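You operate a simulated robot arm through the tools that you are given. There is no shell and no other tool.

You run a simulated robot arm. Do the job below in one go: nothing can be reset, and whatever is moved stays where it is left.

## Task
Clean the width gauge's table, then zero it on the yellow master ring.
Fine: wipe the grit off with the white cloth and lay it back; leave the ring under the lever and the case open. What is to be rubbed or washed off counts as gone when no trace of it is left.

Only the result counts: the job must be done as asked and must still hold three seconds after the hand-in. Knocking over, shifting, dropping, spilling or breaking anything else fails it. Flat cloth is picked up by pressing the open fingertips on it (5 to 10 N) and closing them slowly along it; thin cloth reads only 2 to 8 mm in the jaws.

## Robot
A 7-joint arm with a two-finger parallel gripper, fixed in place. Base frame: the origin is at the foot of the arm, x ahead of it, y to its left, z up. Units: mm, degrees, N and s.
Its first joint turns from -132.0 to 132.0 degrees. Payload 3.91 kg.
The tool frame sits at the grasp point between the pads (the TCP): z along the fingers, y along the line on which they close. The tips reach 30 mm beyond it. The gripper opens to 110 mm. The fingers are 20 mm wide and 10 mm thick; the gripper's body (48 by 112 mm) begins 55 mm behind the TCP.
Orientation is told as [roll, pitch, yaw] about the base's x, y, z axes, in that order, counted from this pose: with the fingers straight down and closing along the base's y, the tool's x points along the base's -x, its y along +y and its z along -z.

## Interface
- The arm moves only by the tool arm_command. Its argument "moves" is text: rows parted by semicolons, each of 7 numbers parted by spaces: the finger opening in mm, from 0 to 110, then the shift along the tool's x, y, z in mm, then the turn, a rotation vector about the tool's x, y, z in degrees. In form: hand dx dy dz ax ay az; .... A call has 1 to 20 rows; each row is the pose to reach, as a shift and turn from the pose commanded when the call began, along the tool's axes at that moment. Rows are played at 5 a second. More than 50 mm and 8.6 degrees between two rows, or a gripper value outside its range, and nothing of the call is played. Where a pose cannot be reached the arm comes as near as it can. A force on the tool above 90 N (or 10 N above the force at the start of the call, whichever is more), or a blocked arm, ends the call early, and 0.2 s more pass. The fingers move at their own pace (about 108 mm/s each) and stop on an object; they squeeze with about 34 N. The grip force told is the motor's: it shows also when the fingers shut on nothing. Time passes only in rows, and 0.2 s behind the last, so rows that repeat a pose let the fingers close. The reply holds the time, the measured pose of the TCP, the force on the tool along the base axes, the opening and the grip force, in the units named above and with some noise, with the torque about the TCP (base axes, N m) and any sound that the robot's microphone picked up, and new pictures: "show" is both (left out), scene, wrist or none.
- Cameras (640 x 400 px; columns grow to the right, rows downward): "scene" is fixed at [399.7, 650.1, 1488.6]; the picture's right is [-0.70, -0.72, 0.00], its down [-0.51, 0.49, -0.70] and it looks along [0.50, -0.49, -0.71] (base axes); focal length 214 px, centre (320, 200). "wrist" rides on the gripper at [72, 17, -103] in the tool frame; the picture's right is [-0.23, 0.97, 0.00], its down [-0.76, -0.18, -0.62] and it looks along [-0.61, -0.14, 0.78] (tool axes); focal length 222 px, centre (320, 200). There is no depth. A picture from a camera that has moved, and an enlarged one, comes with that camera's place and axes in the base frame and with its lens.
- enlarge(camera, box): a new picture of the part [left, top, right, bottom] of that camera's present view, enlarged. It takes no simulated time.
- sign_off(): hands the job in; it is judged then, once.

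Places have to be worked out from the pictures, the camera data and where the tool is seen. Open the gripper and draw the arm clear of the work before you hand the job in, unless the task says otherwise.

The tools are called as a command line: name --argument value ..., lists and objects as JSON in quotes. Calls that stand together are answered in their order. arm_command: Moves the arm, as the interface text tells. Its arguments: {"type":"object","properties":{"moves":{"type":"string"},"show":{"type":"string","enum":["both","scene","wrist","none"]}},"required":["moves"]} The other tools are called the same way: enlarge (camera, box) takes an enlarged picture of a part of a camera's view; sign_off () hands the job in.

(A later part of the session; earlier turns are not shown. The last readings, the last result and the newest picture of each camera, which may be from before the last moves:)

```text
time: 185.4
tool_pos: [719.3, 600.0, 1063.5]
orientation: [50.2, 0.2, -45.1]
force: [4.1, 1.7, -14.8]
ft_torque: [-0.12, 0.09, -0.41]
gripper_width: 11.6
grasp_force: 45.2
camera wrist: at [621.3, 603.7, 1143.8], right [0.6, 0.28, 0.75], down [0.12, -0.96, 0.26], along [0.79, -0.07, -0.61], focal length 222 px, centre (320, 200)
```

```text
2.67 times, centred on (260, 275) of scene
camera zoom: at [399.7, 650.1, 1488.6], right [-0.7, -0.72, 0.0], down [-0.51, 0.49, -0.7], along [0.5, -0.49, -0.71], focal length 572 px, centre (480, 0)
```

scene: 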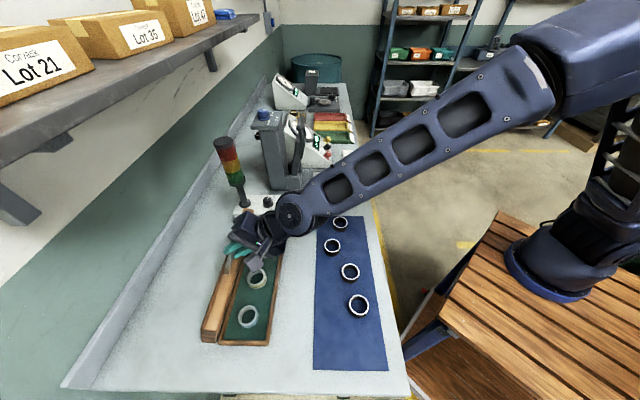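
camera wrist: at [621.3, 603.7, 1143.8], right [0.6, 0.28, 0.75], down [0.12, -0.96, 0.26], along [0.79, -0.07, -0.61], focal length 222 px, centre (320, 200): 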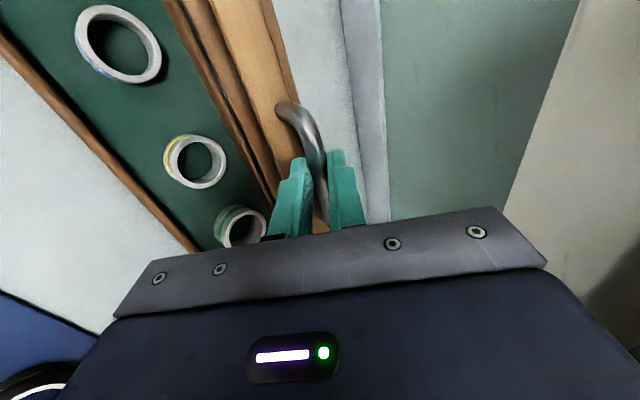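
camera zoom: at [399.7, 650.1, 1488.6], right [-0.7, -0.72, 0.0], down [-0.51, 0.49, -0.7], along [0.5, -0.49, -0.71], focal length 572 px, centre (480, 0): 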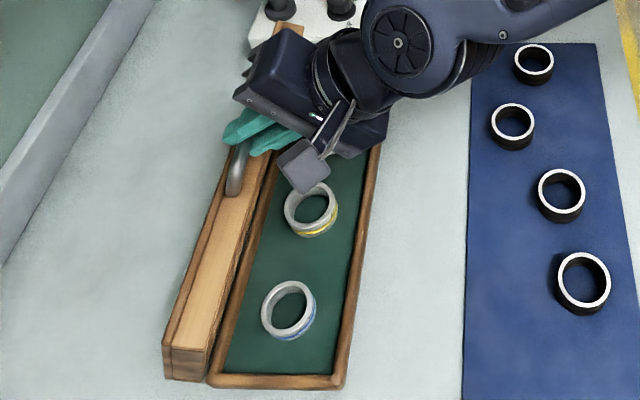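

Three master rings are inside: blue, yellow and green bands. I keep pushing the lid over toward and past vertical.

arm_command --moves "0 0 5.3 4.4 0 0 0; 0 0 10.6 8.8 0 0 0; 0 0 15.9 13.2 0 0 0; 0 0 21.1 17.7 0 0 0; 0 0 25.8 22.8 0 0 0; 0 0 30.4 27.9 0 0 0; 0 0 34.7 33.3 0 0 0; 0 0 38.9 38.8 0 0 0; 0 0 38.9 38.8 0 0 0"

enlarge --camera "scene" --box '[200, 200, 320, 350]'

```text
time: 187.4
tool_pos: [758.7, 638.1, 1069.3]
orientation: [50.0, 0.2, -45.0]
force: [-5.2, 4.0, -12.4]
ft_torque: [0.18, 0.46, -0.24]
gripper_width: 11.4
grasp_force: 44.8
camera wrist: at [660.6, 642.8, 1148.5], right [0.6, 0.28, 0.75], down [0.12, -0.96, 0.26], along [0.79, -0.07, -0.61], focal length 222 px, centre (320, 200)
```

scene: 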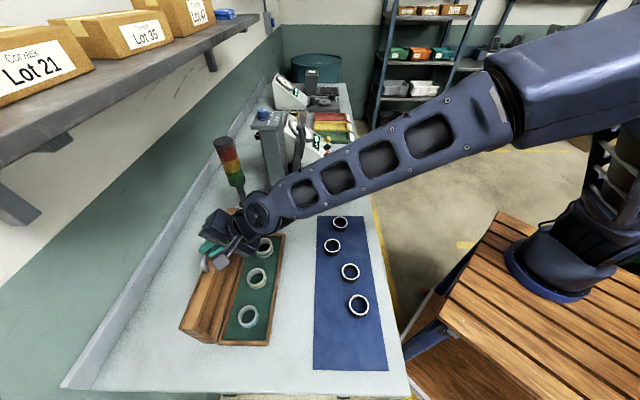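
wrist: 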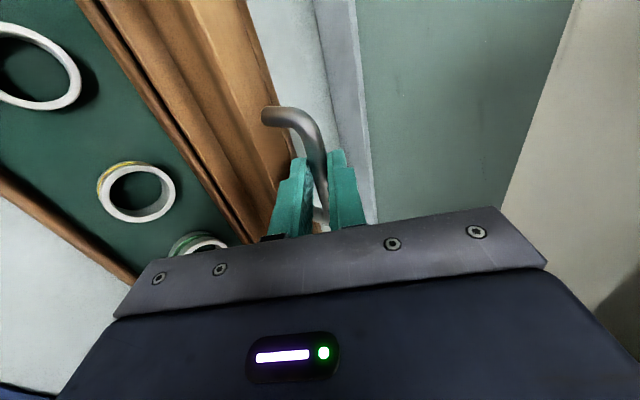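

```text
2.67 times, centred on (260, 275) of scene
camera zoom: at [399.7, 650.1, 1488.6], right [-0.7, -0.72, 0.0], down [-0.51, 0.49, -0.7], along [0.5, -0.49, -0.71], focal length 572 px, centre (480, 0)
```

zoom: 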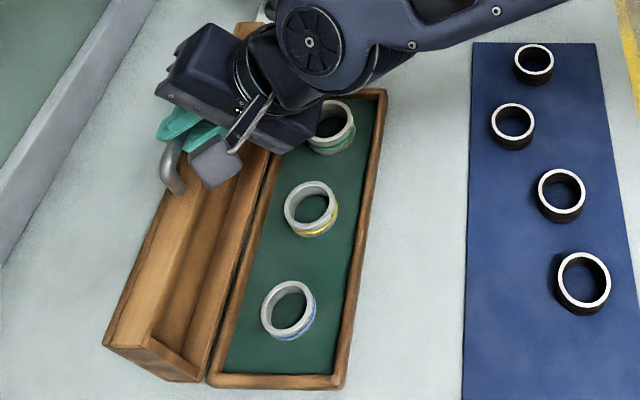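

The lid now leans back past vertical. I push on slightly more, watching for its stop.

arm_command --moves "0 0 3.5 5.8 0 0 0; 0 0 7 11.8 0 0 0; 0 0 10.4 17.8 0 0 0; 0 0 13.7 23.8 0 0 0; 0 0 13.7 23.8 0 0 0" --show "scene"

enlarge --camera "scene" --box '[180, 200, 300, 350]'

```text
time: 188.6
tool_pos: [778.8, 658.3, 1063.1]
orientation: [50.0, 0.2, -45.0]
force: [-5.7, -6.5, -27.8]
ft_torque: [-0.33, 0.5, -0.74]
gripper_width: 11.6
grasp_force: 44.6
```

scene: 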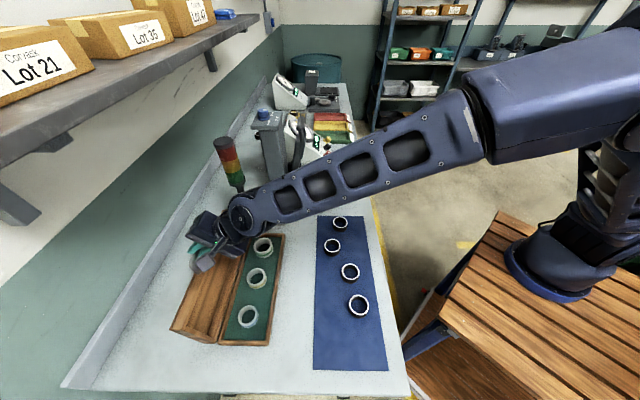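

```text
2.67 times, centred on (240, 275) of scene
camera zoom: at [399.7, 650.1, 1488.6], right [-0.7, -0.72, 0.0], down [-0.51, 0.49, -0.7], along [0.5, -0.49, -0.71], focal length 572 px, centre (533, 0)
```

zoom: 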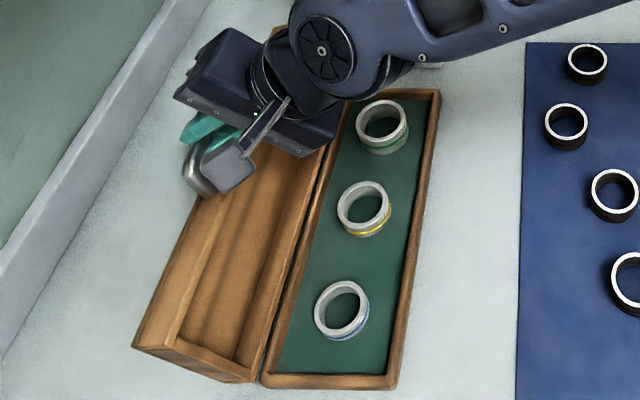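

The lid leans back at roughly 100°. I loosen the jaws a little, keeping the bar inside them, to see where the lid wants to rest.

arm_command --moves "16 0 0 0 0 0 0; 20 0 0 0 0 0 0; 20 0 0 0 0 0 0; 20 0 0 0 0 0 0; 20 0 0 0 0 0 0; 20 0 0 0 0 0 0" --show "none"

enlarge --camera "scene" --box '[180, 200, 300, 350]'

enlarge --camera "wrist" --box '[180, 40, 460, 240]'

```text
time: 190.0
tool_pos: [778.3, 658.7, 1066.2]
orientation: [50.1, 0.1, -45.1]
force: [-0.4, 1.0, -0.1]
ft_torque: [0.02, -0.02, 0.0]
gripper_width: 20.3
grasp_force: 0.0
```

```text
2.67 times, centred on (240, 275) of scene
camera zoom: at [399.7, 650.1, 1488.6], right [-0.7, -0.72, 0.0], down [-0.51, 0.49, -0.7], along [0.5, -0.49, -0.71], focal length 572 px, centre (533, 0)
```

zoom: 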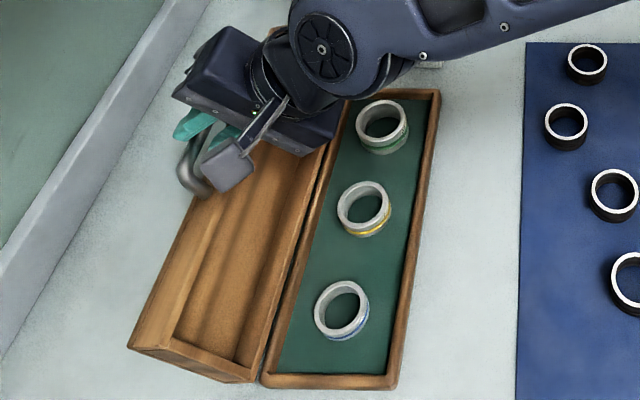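

```text
2.00 times, centred on (320, 140) of wrist
camera zoom: at [679.5, 662.6, 1145.2], right [0.6, 0.28, 0.75], down [0.12, -0.96, 0.26], along [0.79, -0.07, -0.61], focal length 444 px, centre (320, 320)
```

zoom: 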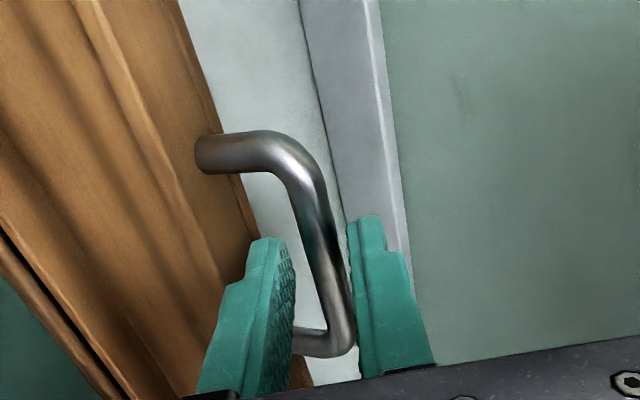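

No force and no drift, so the lid holds itself. I open a bit more and slide the fingers back off the handle.

arm_command --moves "30 0 0 0 0 0 0; 30 0 0 -12 0 0 0; 30 0 0 -25 0 0 0; 30 0 0 -45 0 0 0; 30 0 0 -80 0 0 0; 30 0 0 -120 0 0 0; 30 0 0 -150 0 0 0"

enlarge --camera "scene" --box '[180, 200, 300, 350]'

enlarge --camera "wrist" --box '[0, 0, 460, 240]'

```text
time: 191.6
tool_pos: [699.0, 576.8, 1160.1]
orientation: [50.1, 0.2, -45.1]
force: [0.3, -0.9, -1.1]
ft_torque: [0.01, 0.02, 0.01]
gripper_width: 30.1
grasp_force: 0.0
camera wrist: at [600.4, 579.7, 1239.9], right [0.6, 0.28, 0.75], down [0.12, -0.96, 0.26], along [0.79, -0.07, -0.61], focal length 222 px, centre (320, 200)
```

scene: 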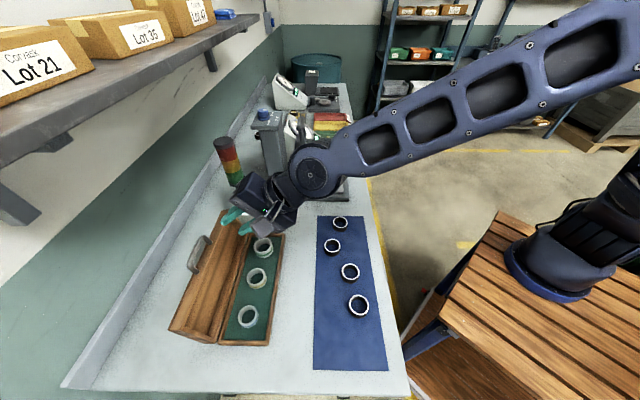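
wrist: 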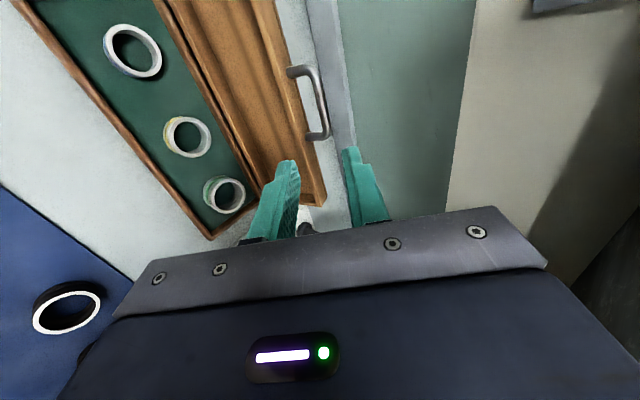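

```text
2.67 times, centred on (240, 275) of scene
camera zoom: at [399.7, 650.1, 1488.6], right [-0.7, -0.72, 0.0], down [-0.51, 0.49, -0.7], along [0.5, -0.49, -0.71], focal length 572 px, centre (533, 0)
```

zoom: 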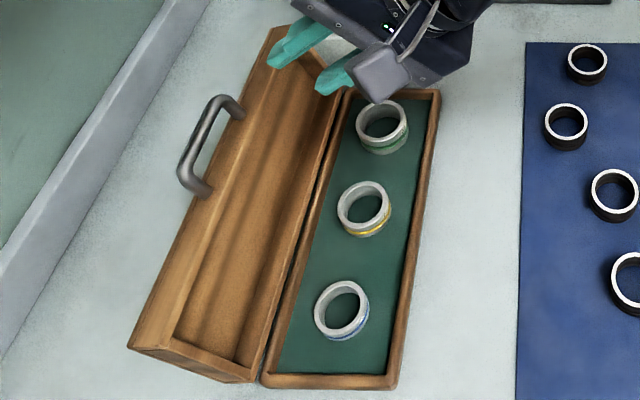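

```text
1.39 times, centred on (230, 120) of wrist
camera zoom: at [600.4, 579.7, 1239.9], right [0.6, 0.28, 0.75], down [0.12, -0.96, 0.26], along [0.79, -0.07, -0.61], focal length 309 px, centre (445, 311)
```

zoom: 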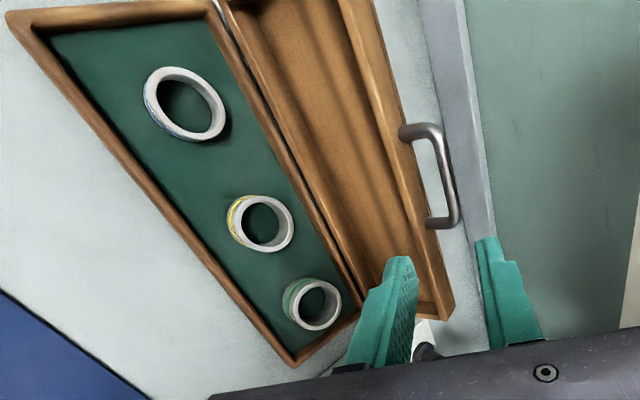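

The lid stays open by itself. I zoom in on the rings to check for size markings.

enlarge --camera "scene" --box '[232, 260, 282, 300]'

enlarge --camera "wrist" --box '[140, 90, 260, 240]'

enlarge --camera "scene" --box '[225, 225, 285, 345]'

```text
10.00 times, centred on (257, 280) of scene
camera zoom: at [399.7, 650.1, 1488.6], right [-0.7, -0.72, 0.0], down [-0.51, 0.49, -0.7], along [0.5, -0.49, -0.71], focal length 2145 px, centre (950, -600)
```

zoom: 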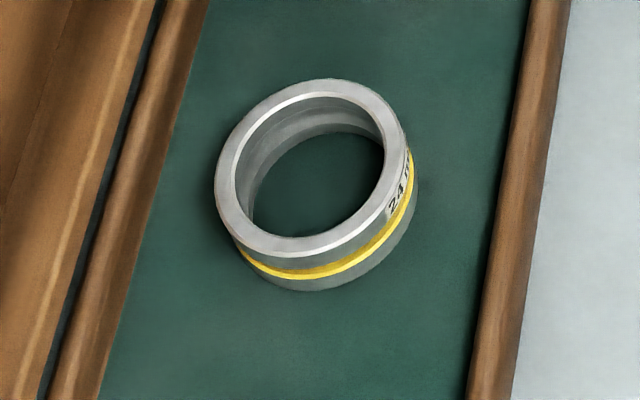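

```text
2.67 times, centred on (200, 165) of wrist
camera zoom: at [600.4, 579.7, 1239.9], right [0.6, 0.28, 0.75], down [0.12, -0.96, 0.26], along [0.79, -0.07, -0.61], focal length 592 px, centre (640, 293)
```

zoom: 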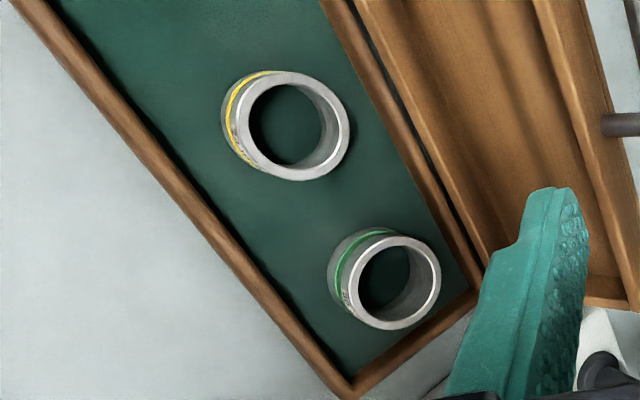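

```text
3.33 times, centred on (255, 285) of scene
camera zoom: at [399.7, 650.1, 1488.6], right [-0.7, -0.72, 0.0], down [-0.51, 0.49, -0.7], along [0.5, -0.49, -0.71], focal length 715 px, centre (537, -83)
```

zoom: 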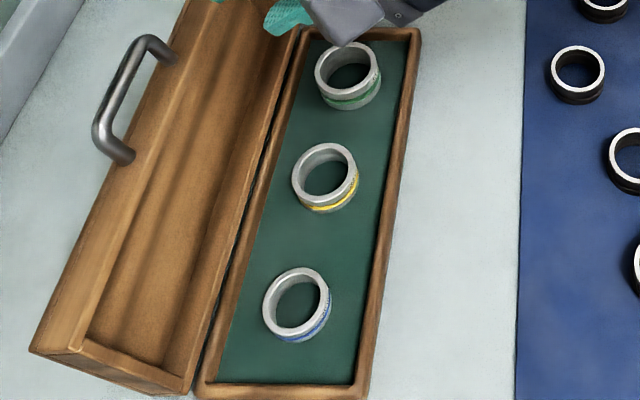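

The yellow ring is marked 24, matching the gauge's 24 mm setting, and lies at about s=-90, d=926. I level the hand, turn it to yaw 45, and come over the ring from the front.

arm_command --moves "30 0 -4.8 -14.6 7 0 0; 30 0 -9.6 -29 14 0 0; 40 0 -14.4 -44 21 0 0; 50 0 -19.2 -58 28 0 0; 60 0 -24 -73 35 0 0; 70 0 -29 -88 42 0 0; 76 0 -33.7 -102 50 0 0; 76 0 -33.7 -102 50 0 0" --show "none"

```text
time: 193.4
tool_pos: [626.1, 505.0, 1201.6]
orientation: [0.1, 0.2, -45.1]
force: [-0.7, -0.2, -0.3]
ft_torque: [0.0, 0.02, 0.02]
gripper_width: 75.8
grasp_force: 0.1
```

arm_command --moves "76 0 10 5 0 0 -8; 76 0 20 10 0 0 -16; 76 -1 30 20 0 0 -24; 76 -1 40 30 0 0 -32; 76 -2 50 40 0 0 -40; 76 -2 60 55 0 0 -48; 76 -3 70 70 0 0 -56; 76 -3 80 85 0 0 -64; 76 -4 90 100 0 0 -72; 76 -4 100 120 0 0 -80; 76 -4 106 140 0 0 -87; 76 -4 106 150 0 0 -90; 76 -4 106 150 0 0 -90"

enlarge --camera "wrist" --box '[160, 0, 480, 240]'

enlarge --camera "scene" --box '[180, 180, 320, 340]'

```text
time: 196.2
tool_pos: [705.0, 578.2, 1052.4]
orientation: [0.2, -0.2, 45.0]
force: [-0.7, -0.7, -0.4]
ft_torque: [-0.03, -0.02, 0.0]
gripper_width: 76.0
grasp_force: 0.0
camera wrist: at [643.0, 539.6, 1155.7], right [-0.53, 0.85, 0.0], down [0.66, 0.41, 0.62], along [0.53, 0.33, -0.78], focal length 222 px, centre (320, 200)
```

scene: 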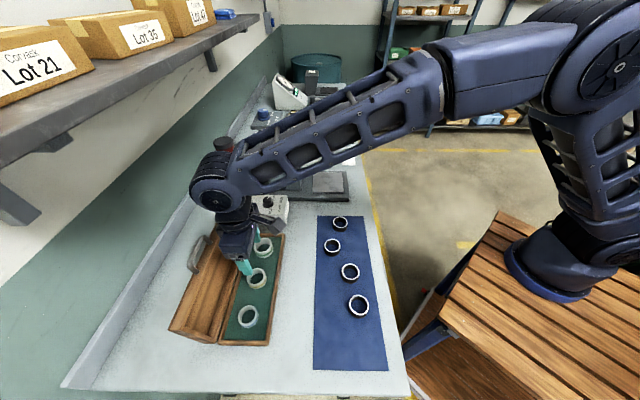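
wrist: 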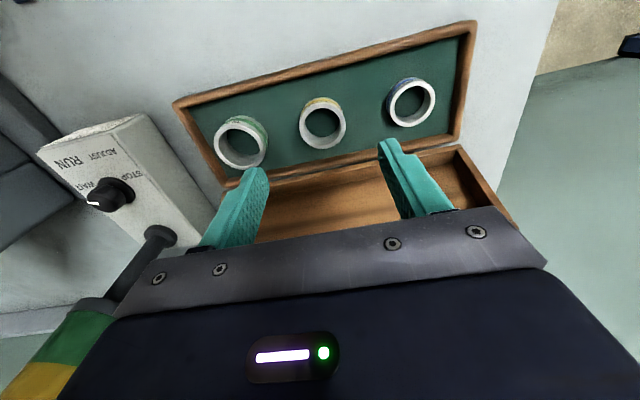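

```text
1.67 times, centred on (320, 120) of wrist
camera zoom: at [643.0, 539.6, 1155.7], right [-0.53, 0.85, 0.0], down [0.66, 0.41, 0.62], along [0.53, 0.33, -0.78], focal length 370 px, centre (320, 333)
```

zoom: 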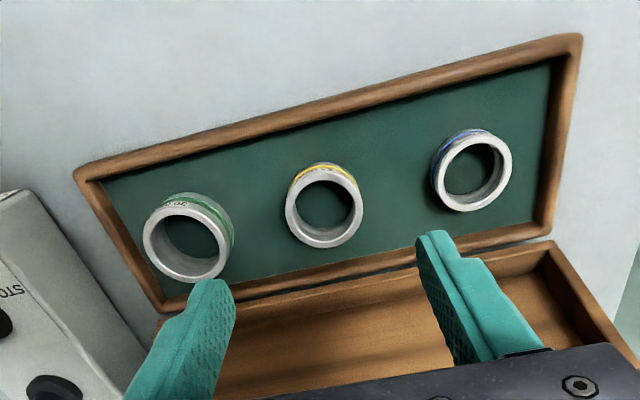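

```text
2.50 times, centred on (250, 260) of scene
camera zoom: at [399.7, 650.1, 1488.6], right [-0.7, -0.72, 0.0], down [-0.51, 0.49, -0.7], along [0.5, -0.49, -0.71], focal length 536 px, centre (495, 50)
```

zoom: 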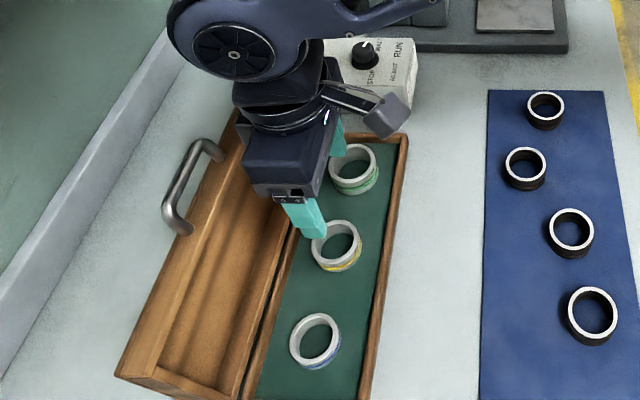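

The ring's centre is at s≈-91, d≈926, between two neighbours with room for the fingers. I centre and go down to just above grip height.

arm_command --moves "72 -10 -0.7 30 0 0 0; 72 -19 -1.3 60 0 0 0; 72 -19 -1.3 90 0 0 0; 72 -19 -1.3 112 0 0 0; 72 -19 -1.3 120 0 0 0; 72 -19 -1.3 120 0 0 0"

enlarge --camera "wrist" --box '[180, 40, 460, 240]'

enlarge --camera "scene" --box '[220, 220, 300, 320]'

```text
time: 197.6
tool_pos: [718.2, 593.8, 931.8]
orientation: [0.1, -0.2, 44.9]
force: [-0.3, 0.8, -0.3]
ft_torque: [-0.02, -0.02, 0.01]
gripper_width: 72.3
grasp_force: 0.2
camera wrist: at [656.2, 554.1, 1033.8], right [-0.53, 0.85, 0.0], down [0.67, 0.41, 0.62], along [0.53, 0.33, -0.78], focal length 222 px, centre (320, 200)
```

scene: 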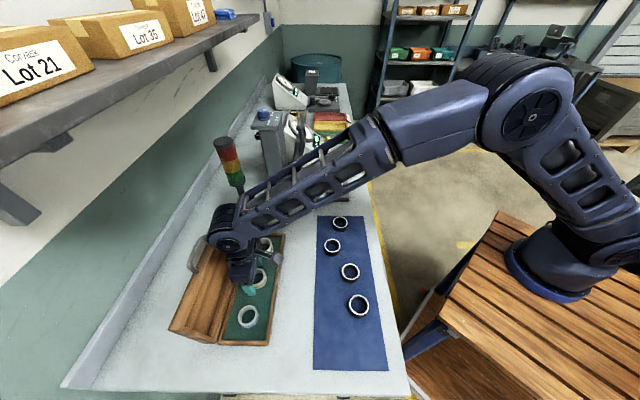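
wrist: 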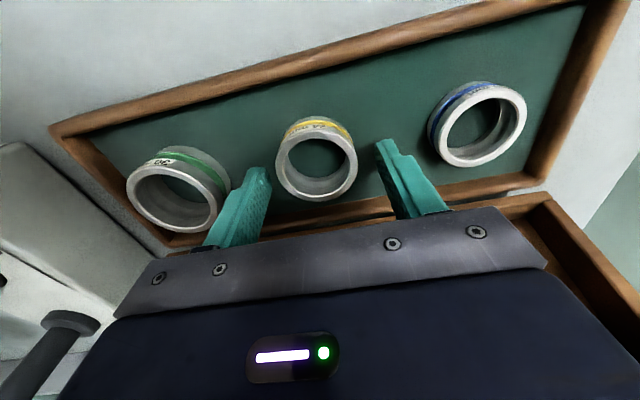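

```text
2.00 times, centred on (320, 140) of wrist
camera zoom: at [656.2, 554.1, 1033.8], right [-0.53, 0.85, 0.0], down [0.67, 0.41, 0.62], along [0.53, 0.33, -0.78], focal length 444 px, centre (320, 320)
```

zoom: 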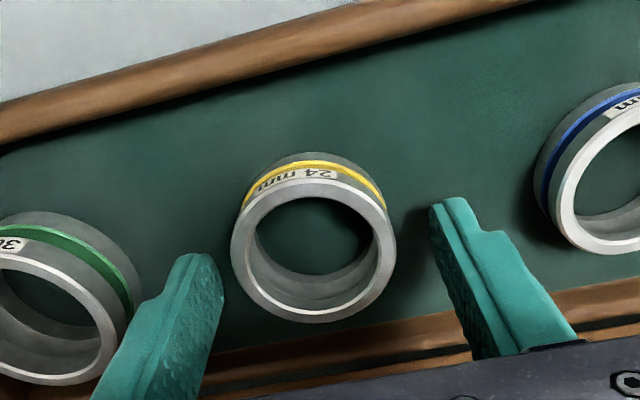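

```text
4.00 times, centred on (260, 270) of scene
camera zoom: at [399.7, 650.1, 1488.6], right [-0.7, -0.72, 0.0], down [-0.51, 0.49, -0.7], along [0.5, -0.49, -0.71], focal length 858 px, centre (560, -80)
```

zoom: 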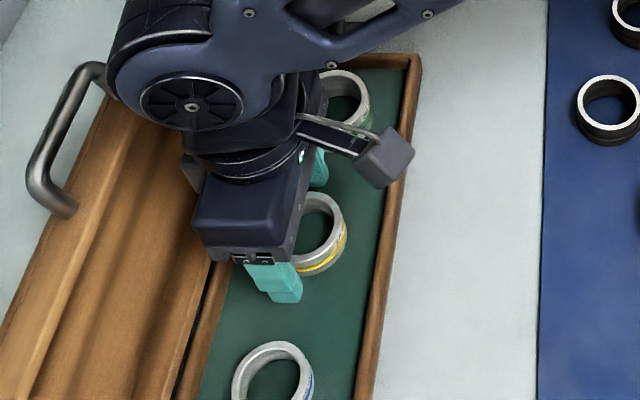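

The ring marked "24 mm" is centred between the fingertips. I lower the last 10 mm.

arm_command --moves "72 0 -1.5 3 0 0 0; 72 0 -1.5 6 0 0 0; 72 0 -1.5 8 0 0 0; 72 0 -1.5 9.5 0 0 0; 72 0 -1.5 9.5 0 0 0" --show "none"

```text
time: 198.8
tool_pos: [719.7, 590.5, 921.6]
orientation: [0.2, -0.2, 44.9]
force: [0.2, 0.2, -0.1]
ft_torque: [-0.04, -0.02, -0.02]
gripper_width: 72.1
grasp_force: 0.0
```

No contact with the case floor. I close on the ring slowly.

arm_command --moves "66 0 0 0 0 0 0; 62 0 0 0 0 0 0; 58 0 0 0 0 0 0; 54 0 0 0 0 0 0; 48 0 0 0 0 0 0; 35 0 0 0 0 0 0; 20 0 0 0 0 0 0; 20 0 0 0 0 0 0"

enlarge --camera "wrist" --box '[180, 40, 460, 240]'

```text
time: 200.6
tool_pos: [719.6, 591.1, 921.7]
orientation: [0.2, -0.2, 44.9]
force: [-0.9, 0.5, 2.9]
ft_torque: [-0.03, -0.02, 0.01]
gripper_width: 51.2
grasp_force: 33.8
camera wrist: at [657.4, 552.0, 1025.0], right [-0.53, 0.85, 0.0], down [0.67, 0.41, 0.62], along [0.53, 0.33, -0.78], focal length 222 px, centre (320, 200)
```

scene: 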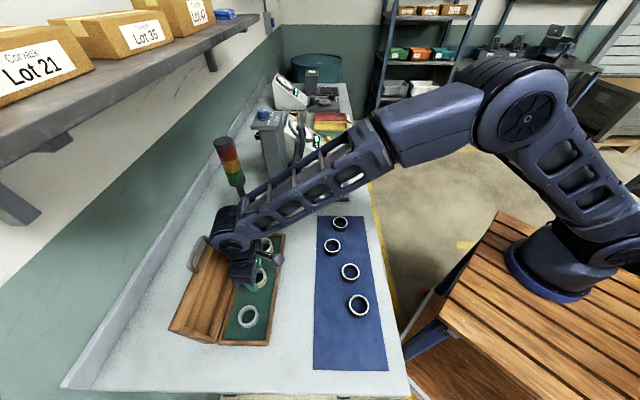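
wrist: 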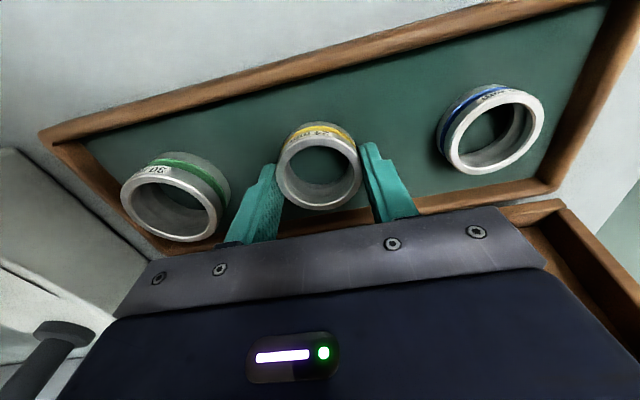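

```text
2.00 times, centred on (320, 140) of wrist
camera zoom: at [657.4, 552.0, 1025.0], right [-0.53, 0.85, 0.0], down [0.67, 0.41, 0.62], along [0.53, 0.33, -0.78], focal length 444 px, centre (320, 320)
```

zoom: 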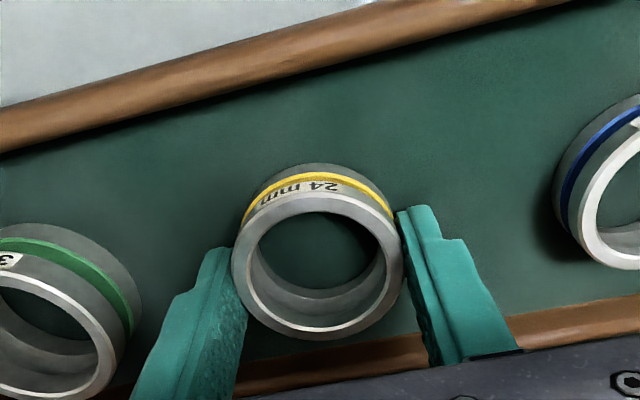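

The ring is held at 51.2 mm. I lift it out gently.

arm_command --moves "20 0 0 -2 0 0 0; 20 0 0 -6 0 0 0; 20 0 0 -12 0 0 0; 20 0 0 -20 0 0 0; 20 0 0 -30 0 0 0; 20 0 0 -42 0 0 0; 20 0 0 -55 0 0 0; 20 0 0 -70 0 0 0; 20 0 0 -85 0 0 0; 20 0 0 -100 0 0 0; 20 0 0 -100 0 0 0"

enlarge --camera "wrist" --box '[180, 40, 460, 240]'

```text
time: 203.0
tool_pos: [720.5, 592.4, 1021.2]
orientation: [0.3, -0.2, 44.9]
force: [0.8, 0.2, -1.6]
ft_torque: [-0.04, 0.0, -0.02]
gripper_width: 51.4
grasp_force: 33.8
camera wrist: at [658.1, 552.3, 1124.3], right [-0.53, 0.85, 0.0], down [0.67, 0.41, 0.62], along [0.53, 0.33, -0.78], focal length 222 px, centre (320, 200)
```

scene: 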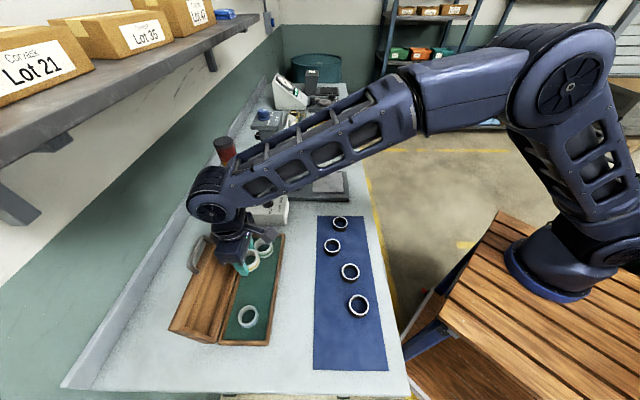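
wrist: 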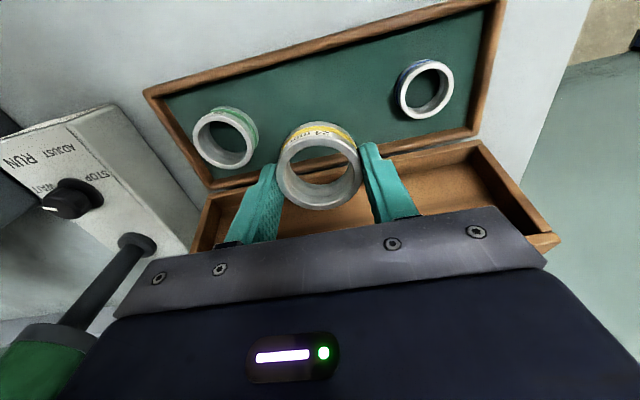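

```text
2.00 times, centred on (320, 140) of wrist
camera zoom: at [658.1, 552.3, 1124.3], right [-0.53, 0.85, 0.0], down [0.67, 0.41, 0.62], along [0.53, 0.33, -0.78], focal length 444 px, centre (320, 320)
```

zoom: 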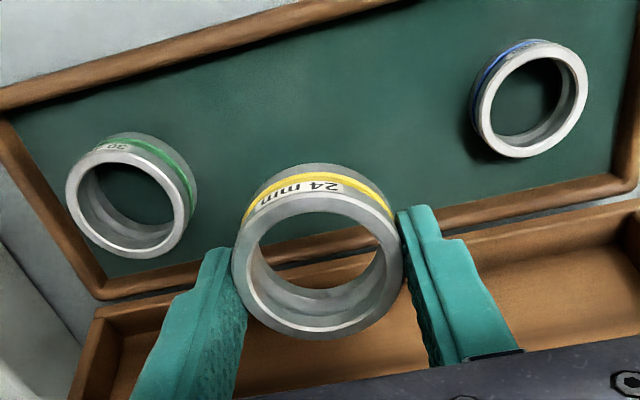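

Ring secured. I carry it back from the case and along the bench front to before the gauge.

arm_command --moves "20 15 0 -5 0 0 0; 20 40 0 -12 0 0 0; 20 70 0 -22 0 0 0; 20 100 -3 -30 0 0 0; 20 135 -10 -40 0 0 0; 20 168 -28 -40 0 0 0; 20 198 -52 -40 0 0 0; 20 224 -82 -40 0 0 0; 20 246 -115 -40 0 0 0; 20 260 -150 -40 0 0 0; 20 270 -185 -40 0 0 0; 20 275 -220 -40 0 0 0; 20 275 -255 -40 0 0 0; 20 275 -290 -40 0 0 0; 20 275 -325 -40 0 0 0; 20 275 -358 -40 0 0 0; 20 275 -385 -40 0 0 0; 20 275 -402 -40 0 0 0; 20 275 -409 -40 0 0 0; 20 275 -409 -40 0 0 0"

enlarge --camera "wrist" --box '[160, 0, 520, 240]'

enlarge --camera "scene" --box '[245, 90, 385, 210]'

```text
time: 207.2
tool_pos: [814.5, 107.0, 1058.6]
orientation: [0.2, -0.2, 44.9]
force: [-0.1, -0.5, -0.8]
ft_torque: [0.01, 0.02, 0.0]
gripper_width: 51.4
grasp_force: 34.5
camera wrist: at [752.1, 66.3, 1161.7], right [-0.53, 0.85, 0.0], down [0.67, 0.41, 0.62], along [0.53, 0.33, -0.78], focal length 222 px, centre (320, 200)
```

scene: 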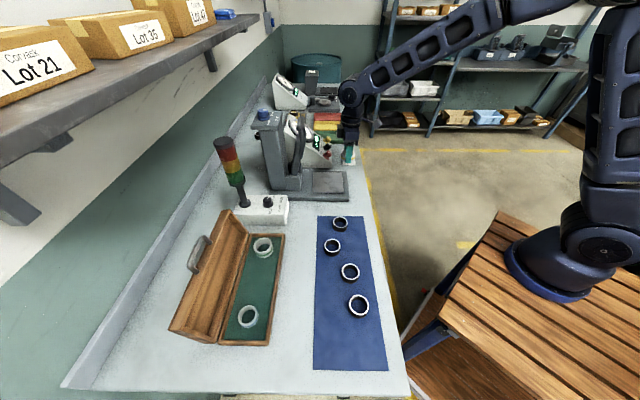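
wrist: 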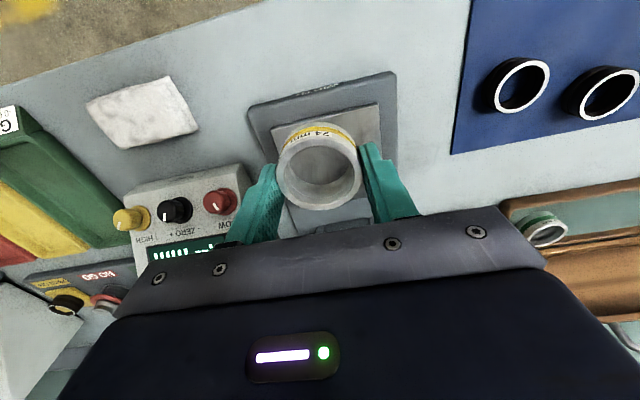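

```text
1.67 times, centred on (340, 120) of wrist
camera zoom: at [752.1, 66.3, 1161.7], right [-0.53, 0.85, 0.0], down [0.67, 0.41, 0.62], along [0.53, 0.33, -0.78], focal length 370 px, centre (287, 333)
```

zoom: 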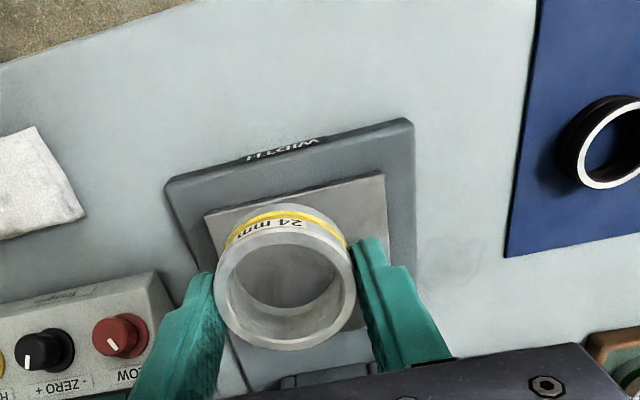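

```text
3.33 times, centred on (315, 150) of scene
camera zoom: at [399.7, 650.1, 1488.6], right [-0.7, -0.72, 0.0], down [-0.51, 0.49, -0.7], along [0.5, -0.49, -0.71], focal length 715 px, centre (337, 367)
```

zoom: 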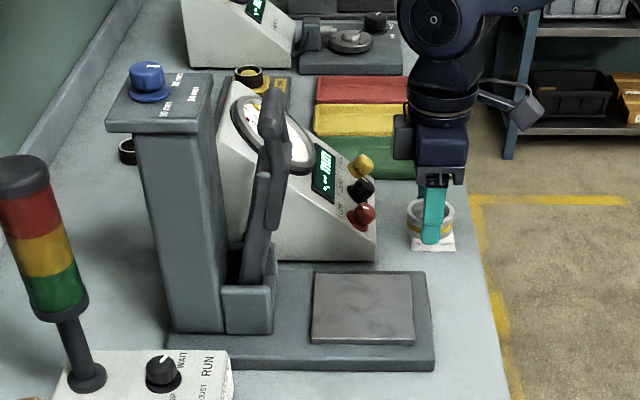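

The lever is still upright and the table free. I move in over the table centre and lower the ring to just above the surface.

arm_command --moves "20 -12 0 0 0 0 0; 20 -30 0 5 0 0 0; 20 -50 0 12 0 0 0; 20 -65 0.5 22 0 0 0; 20 -73 0.5 35 0 0 0; 20 -73 0.5 50 0 0 0; 20 -73 0.5 65 0 0 0; 20 -73 0.5 80 0 0 0; 20 -73 0.5 92 0 0 0; 20 -73 0.5 100 0 0 0; 20 -73 0.5 104 0 0 0; 20 -73 0.5 104 0 0 0"

enlarge --camera "wrist" --box '[160, 0, 520, 240]'

enlarge --camera "scene" --box '[285, 120, 365, 210]'

```text
time: 209.8
tool_pos: [863.8, 157.9, 954.7]
orientation: [0.2, -0.3, 44.9]
force: [0.4, 0.3, -1.0]
ft_torque: [0.0, 0.01, 0.0]
gripper_width: 51.2
grasp_force: 34.2
camera wrist: at [802.7, 118.5, 1058.3], right [-0.53, 0.85, 0.0], down [0.67, 0.41, 0.62], along [0.53, 0.33, -0.78], focal length 222 px, centre (320, 200)
```

scene: 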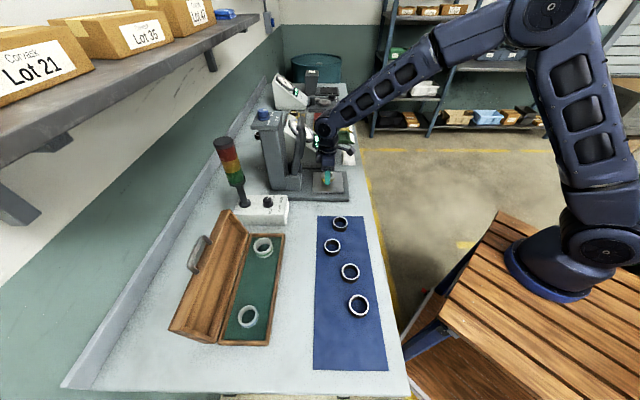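
wrist: 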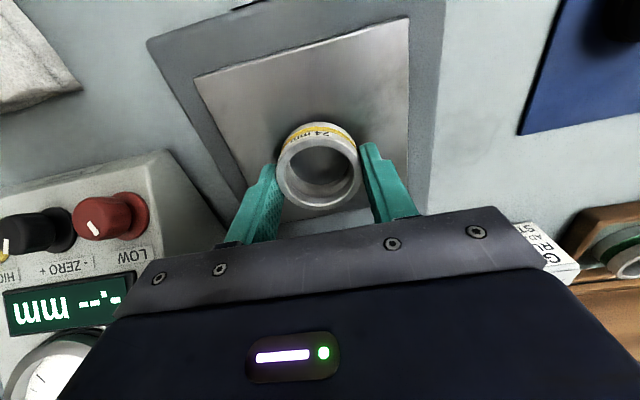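

```text
1.67 times, centred on (340, 120) of wrist
camera zoom: at [802.7, 118.5, 1058.3], right [-0.53, 0.85, 0.0], down [0.67, 0.41, 0.62], along [0.53, 0.33, -0.78], focal length 370 px, centre (287, 333)
```

zoom: 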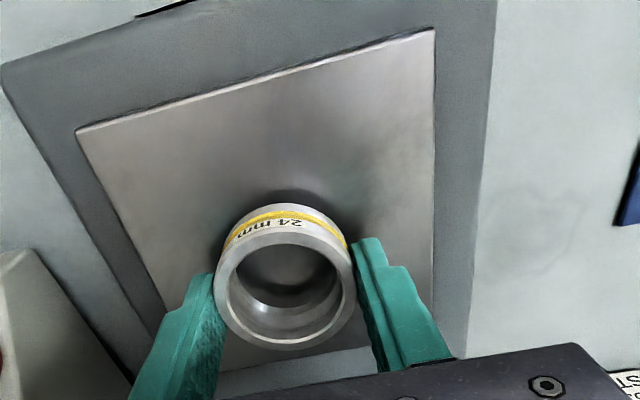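

```text
4.44 times, centred on (325, 165) of scene
camera zoom: at [399.7, 650.1, 1488.6], right [-0.7, -0.72, 0.0], down [-0.51, 0.49, -0.7], along [0.5, -0.49, -0.71], focal length 953 px, centre (298, 356)
```

zoom: 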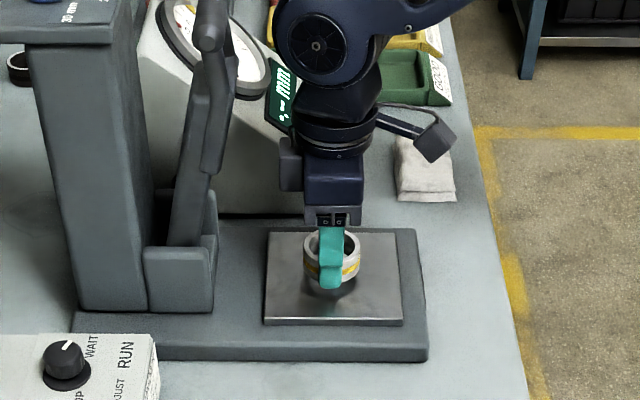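

The ring is centred over the table. I lower in small steps until it touches.

arm_command --moves "20 0 0 1.5 0 0 0; 20 0 0 3 0 0 0; 20 0 0 4.5 0 0 0; 20 0 0 5.5 0 0 0; 20 0 0 5.5 0 0 0" --show "none"

```text
time: 211.0
tool_pos: [864.6, 158.3, 950.3]
orientation: [0.2, -0.2, 44.9]
force: [0.1, 0.6, -0.6]
ft_torque: [-0.01, 0.0, -0.01]
gripper_width: 51.0
grasp_force: 34.3
```

arm_command --moves "20 0 0 1 0 0 0; 20 0 0 2 0 0 0; 20 0 0 2 0 0 0" --show "none"

```text
time: 211.8
tool_pos: [865.7, 159.3, 948.2]
orientation: [0.2, -0.2, 44.9]
force: [0.4, 0.2, -1.2]
ft_torque: [0.02, 0.01, -0.01]
gripper_width: 51.2
grasp_force: 33.7
```

arm_command --moves "20 0 0 1 0 0 0; 20 0 0 1.7 0 0 0; 20 0 0 1.7 0 0 0" --show "none"

```text
time: 212.6
tool_pos: [866.0, 157.3, 946.8]
orientation: [0.2, -0.2, 44.9]
force: [-1.0, -3.0, 10.9]
ft_torque: [-0.34, -0.11, -0.02]
gripper_width: 50.9
grasp_force: 34.6
```

Touching with about 11 N. I open the jaws slowly and withdraw straight up.

arm_command --moves "20 0 0 -0.4 0 0 0; 50 0 0 -0.4 0 0 0; 53 0 0 -0.4 0 0 0; 58 0 0 -0.4 0 0 0; 64 0 0 -0.4 0 0 0; 70 0 0 -0.4 0 0 0; 74 0 0 -0.4 0 0 0; 74 0 0 -8 0 0 0; 74 0 0 -20 0 0 0; 74 20 0 -35 0 0 0; 74 50 0 -60 0 0 0; 74 85 0 -90 0 0 0; 74 120 0 -110 0 0 0; 74 120 0 -110 0 0 0"

enlarge --camera "scene" --box '[285, 120, 365, 210]'

enlarge --camera "wrist" --box '[160, 0, 520, 240]'

```text
time: 215.6
tool_pos: [780.4, 74.6, 1054.7]
orientation: [0.2, -0.2, 44.9]
force: [-0.5, -1.0, 0.4]
ft_torque: [-0.01, -0.03, -0.02]
gripper_width: 73.9
grasp_force: 0.1
camera wrist: at [718.0, 35.5, 1158.2], right [-0.53, 0.85, 0.0], down [0.67, 0.41, 0.62], along [0.53, 0.33, -0.78], focal length 222 px, centre (320, 200)
```

scene: 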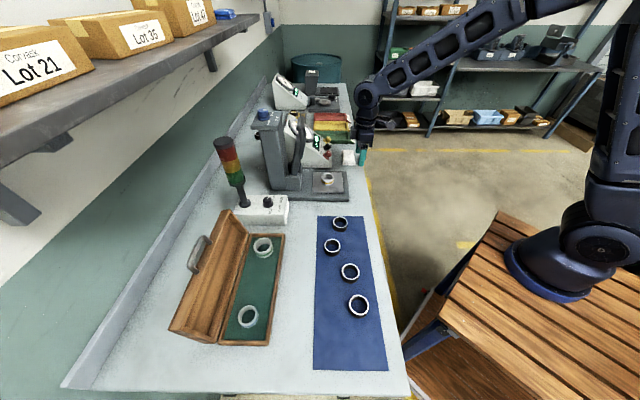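
wrist: 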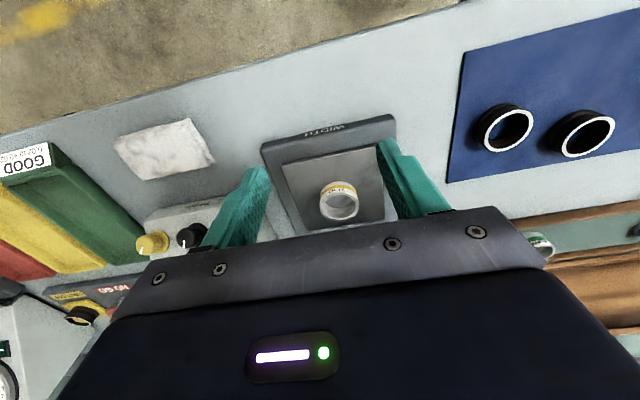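

```text
4.44 times, centred on (325, 165) of scene
camera zoom: at [399.7, 650.1, 1488.6], right [-0.7, -0.72, 0.0], down [-0.51, 0.49, -0.7], along [0.5, -0.49, -0.71], focal length 953 px, centre (298, 356)
```

zoom: 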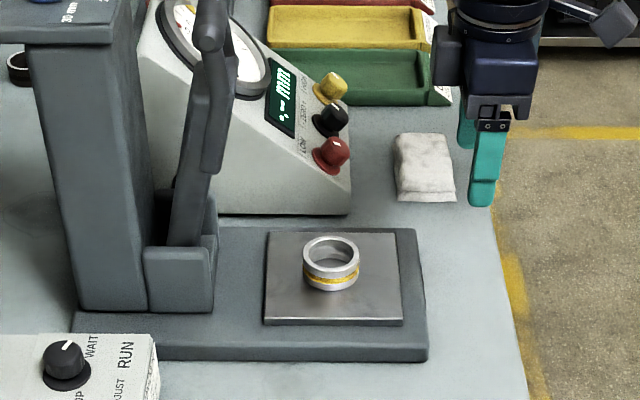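

```text
1.67 times, centred on (340, 120) of wrist
camera zoom: at [718.0, 35.5, 1158.2], right [-0.53, 0.85, 0.0], down [0.67, 0.41, 0.62], along [0.53, 0.33, -0.78], focal length 370 px, centre (287, 333)
```

zoom: 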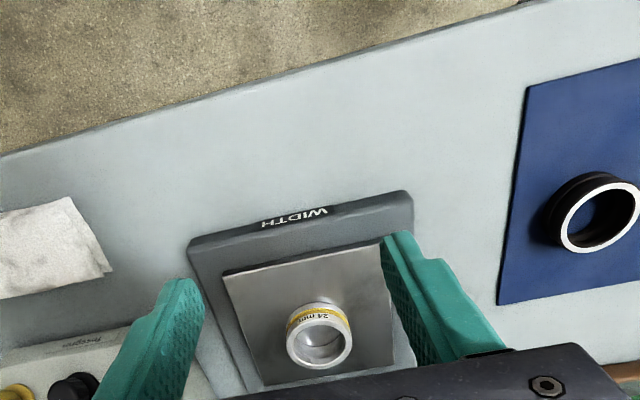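

The ring sits in the middle of the table. Now I fetch the lever: rise, turn the hand, and come down over the bar with the same tilt I left it with.

arm_command --moves "60 0 0 -20 0 0 8; 50 0 0 -40 0 0 16; 42 0 0 -60 0 0 24; 42 0 0 -80 0 0 32; 42 0 0 -100 0 0 40; 42 0 0 -120 0 0 48; 42 0 0 -140 0 0 56; 42 0 0 -160 0 0 64; 42 0 0 -180 0 0 72; 42 0 0 -200 0 0 80; 42 0 0 -220 0 0 86; 42 0 0 -235 0 0 90; 42 0 0 -235 0 0 90" --show "none"

```text
time: 218.4
tool_pos: [781.2, 70.7, 1289.7]
orientation: [0.3, 0.1, -45.2]
force: [-0.3, -0.3, 0.1]
ft_torque: [0.0, -0.02, 0.0]
gripper_width: 42.0
grasp_force: 0.1
```

arm_command --moves "42 1 35 0 -5 0 0; 42 2 70 0 -10 0 0; 42 3 105 0 -15 0 0; 42 4 135 0 -19.7 0 0; 42 5 161 0 -19.7 0 0; 42 5 161 0 -19.7 0 0"

enlarge --camera "wrist" --box '[180, 0, 520, 240]'

enlarge --camera "scene" --box '[255, 60, 375, 180]'

```text
time: 219.8
tool_pos: [891.2, 189.5, 1292.0]
orientation: [19.8, 0.2, -45.1]
force: [-0.2, -0.8, -0.8]
ft_torque: [0.0, 0.02, 0.0]
gripper_width: 42.1
grasp_force: 0.0
camera wrist: at [827.3, 227.3, 1394.4], right [0.81, 0.48, 0.33], down [0.27, -0.81, 0.52], along [0.52, -0.33, -0.79], focal length 222 px, centre (320, 200)
```

scene: 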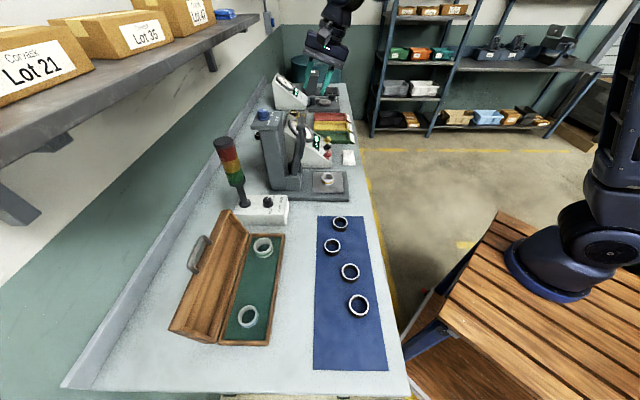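
wrist: 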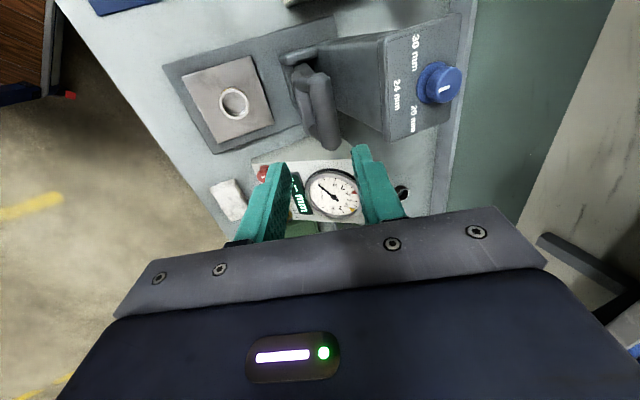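

```text
1.67 times, centred on (350, 120) of wrist
camera zoom: at [827.3, 227.3, 1394.4], right [0.81, 0.48, 0.33], down [0.27, -0.81, 0.52], along [0.52, -0.33, -0.79], focal length 370 px, centre (270, 333)
```

zoom: 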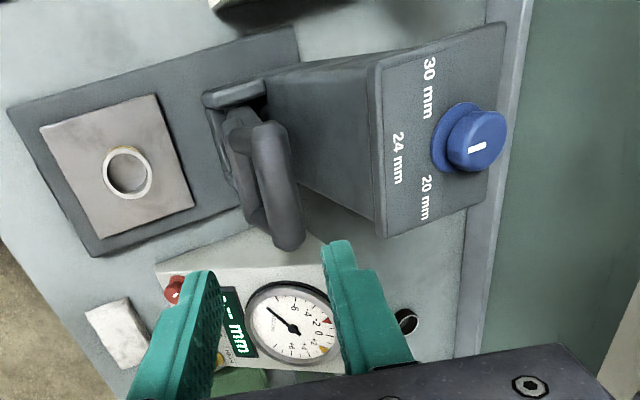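

```text
3.33 times, centred on (315, 120) of scene
camera zoom: at [399.7, 650.1, 1488.6], right [-0.7, -0.72, 0.0], down [-0.51, 0.49, -0.7], along [0.5, -0.49, -0.71], focal length 715 px, centre (337, 467)
```

zoom: 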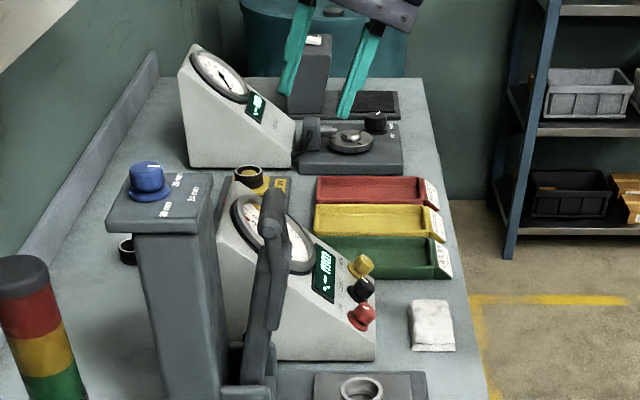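

From here the size knob is clearly visible; I zoom in to confirm which size it points to.

enlarge --camera "wrist" --box '[400, 20, 480, 140]'

enlarge --camera "wrist" --box '[270, 150, 380, 230]'

```text
3.33 times, centred on (440, 80) of wrist
camera zoom: at [827.3, 227.3, 1394.4], right [0.81, 0.48, 0.33], down [0.27, -0.81, 0.52], along [0.52, -0.33, -0.79], focal length 740 px, centre (-80, 600)
```

zoom: 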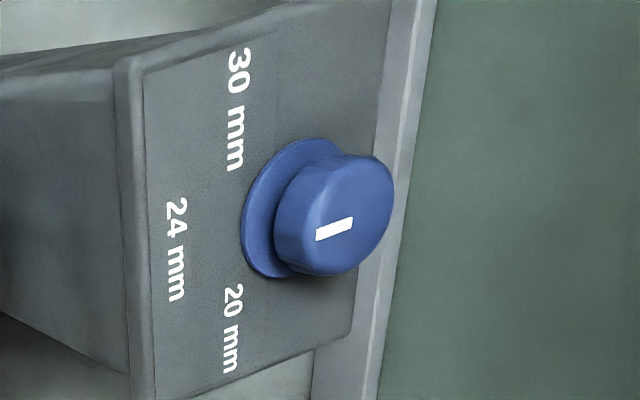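

```text
5.00 times, centred on (325, 190) of wrist
camera zoom: at [827.3, 227.3, 1394.4], right [0.81, 0.48, 0.33], down [0.27, -0.81, 0.52], along [0.52, -0.33, -0.79], focal length 1111 px, centre (295, 250)
```

zoom: 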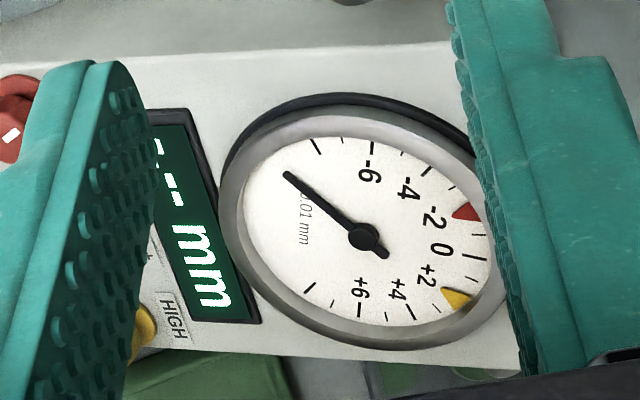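

The size knob is on 24 mm, matching the ring. I slide the jaws down over the lever bar and grip it.

arm_command --moves "42 0 5 30 0 0 0; 42 0 9 60 0 0 0; 42 0 10 90 0 0 0; 42 0 10 110 0 0 0; 42 0 10 119 0 0 0; 42 0 10 119 0 0 0" --show "none"

enlarge --camera "wrist" --box '[220, 60, 480, 240]'

```text
time: 221.2
tool_pos: [923.8, 224.5, 1182.1]
orientation: [20.0, 0.2, -45.1]
force: [0.6, -0.2, 0.2]
ft_torque: [0.0, 0.0, 0.02]
gripper_width: 42.1
grasp_force: 0.0
```

```text
2.22 times, centred on (350, 150) of wrist
camera zoom: at [860.9, 262.2, 1285.9], right [0.81, 0.49, 0.33], down [0.27, -0.81, 0.52], along [0.52, -0.33, -0.79], focal length 494 px, centre (253, 311)
```

zoom: 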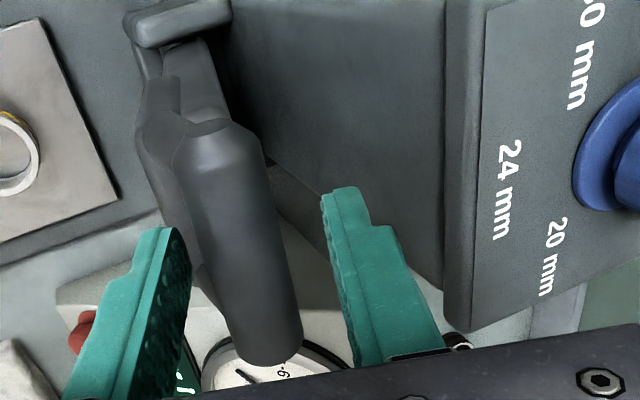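

The bar lies well inside the jaws. I grip it.

arm_command --moves "30 0 0 0 0 0 0; 15 0 0 0 0 0 0; 0 0 0 0 0 0 0; 0 0 0 0 0 0 0" --show "none"

```text
time: 222.2
tool_pos: [923.9, 223.8, 1182.3]
orientation: [19.7, 0.2, -45.1]
force: [-29.1, -16.3, -13.5]
ft_torque: [-0.46, 0.92, 0.3]
gripper_width: 23.5
grasp_force: 44.7
```

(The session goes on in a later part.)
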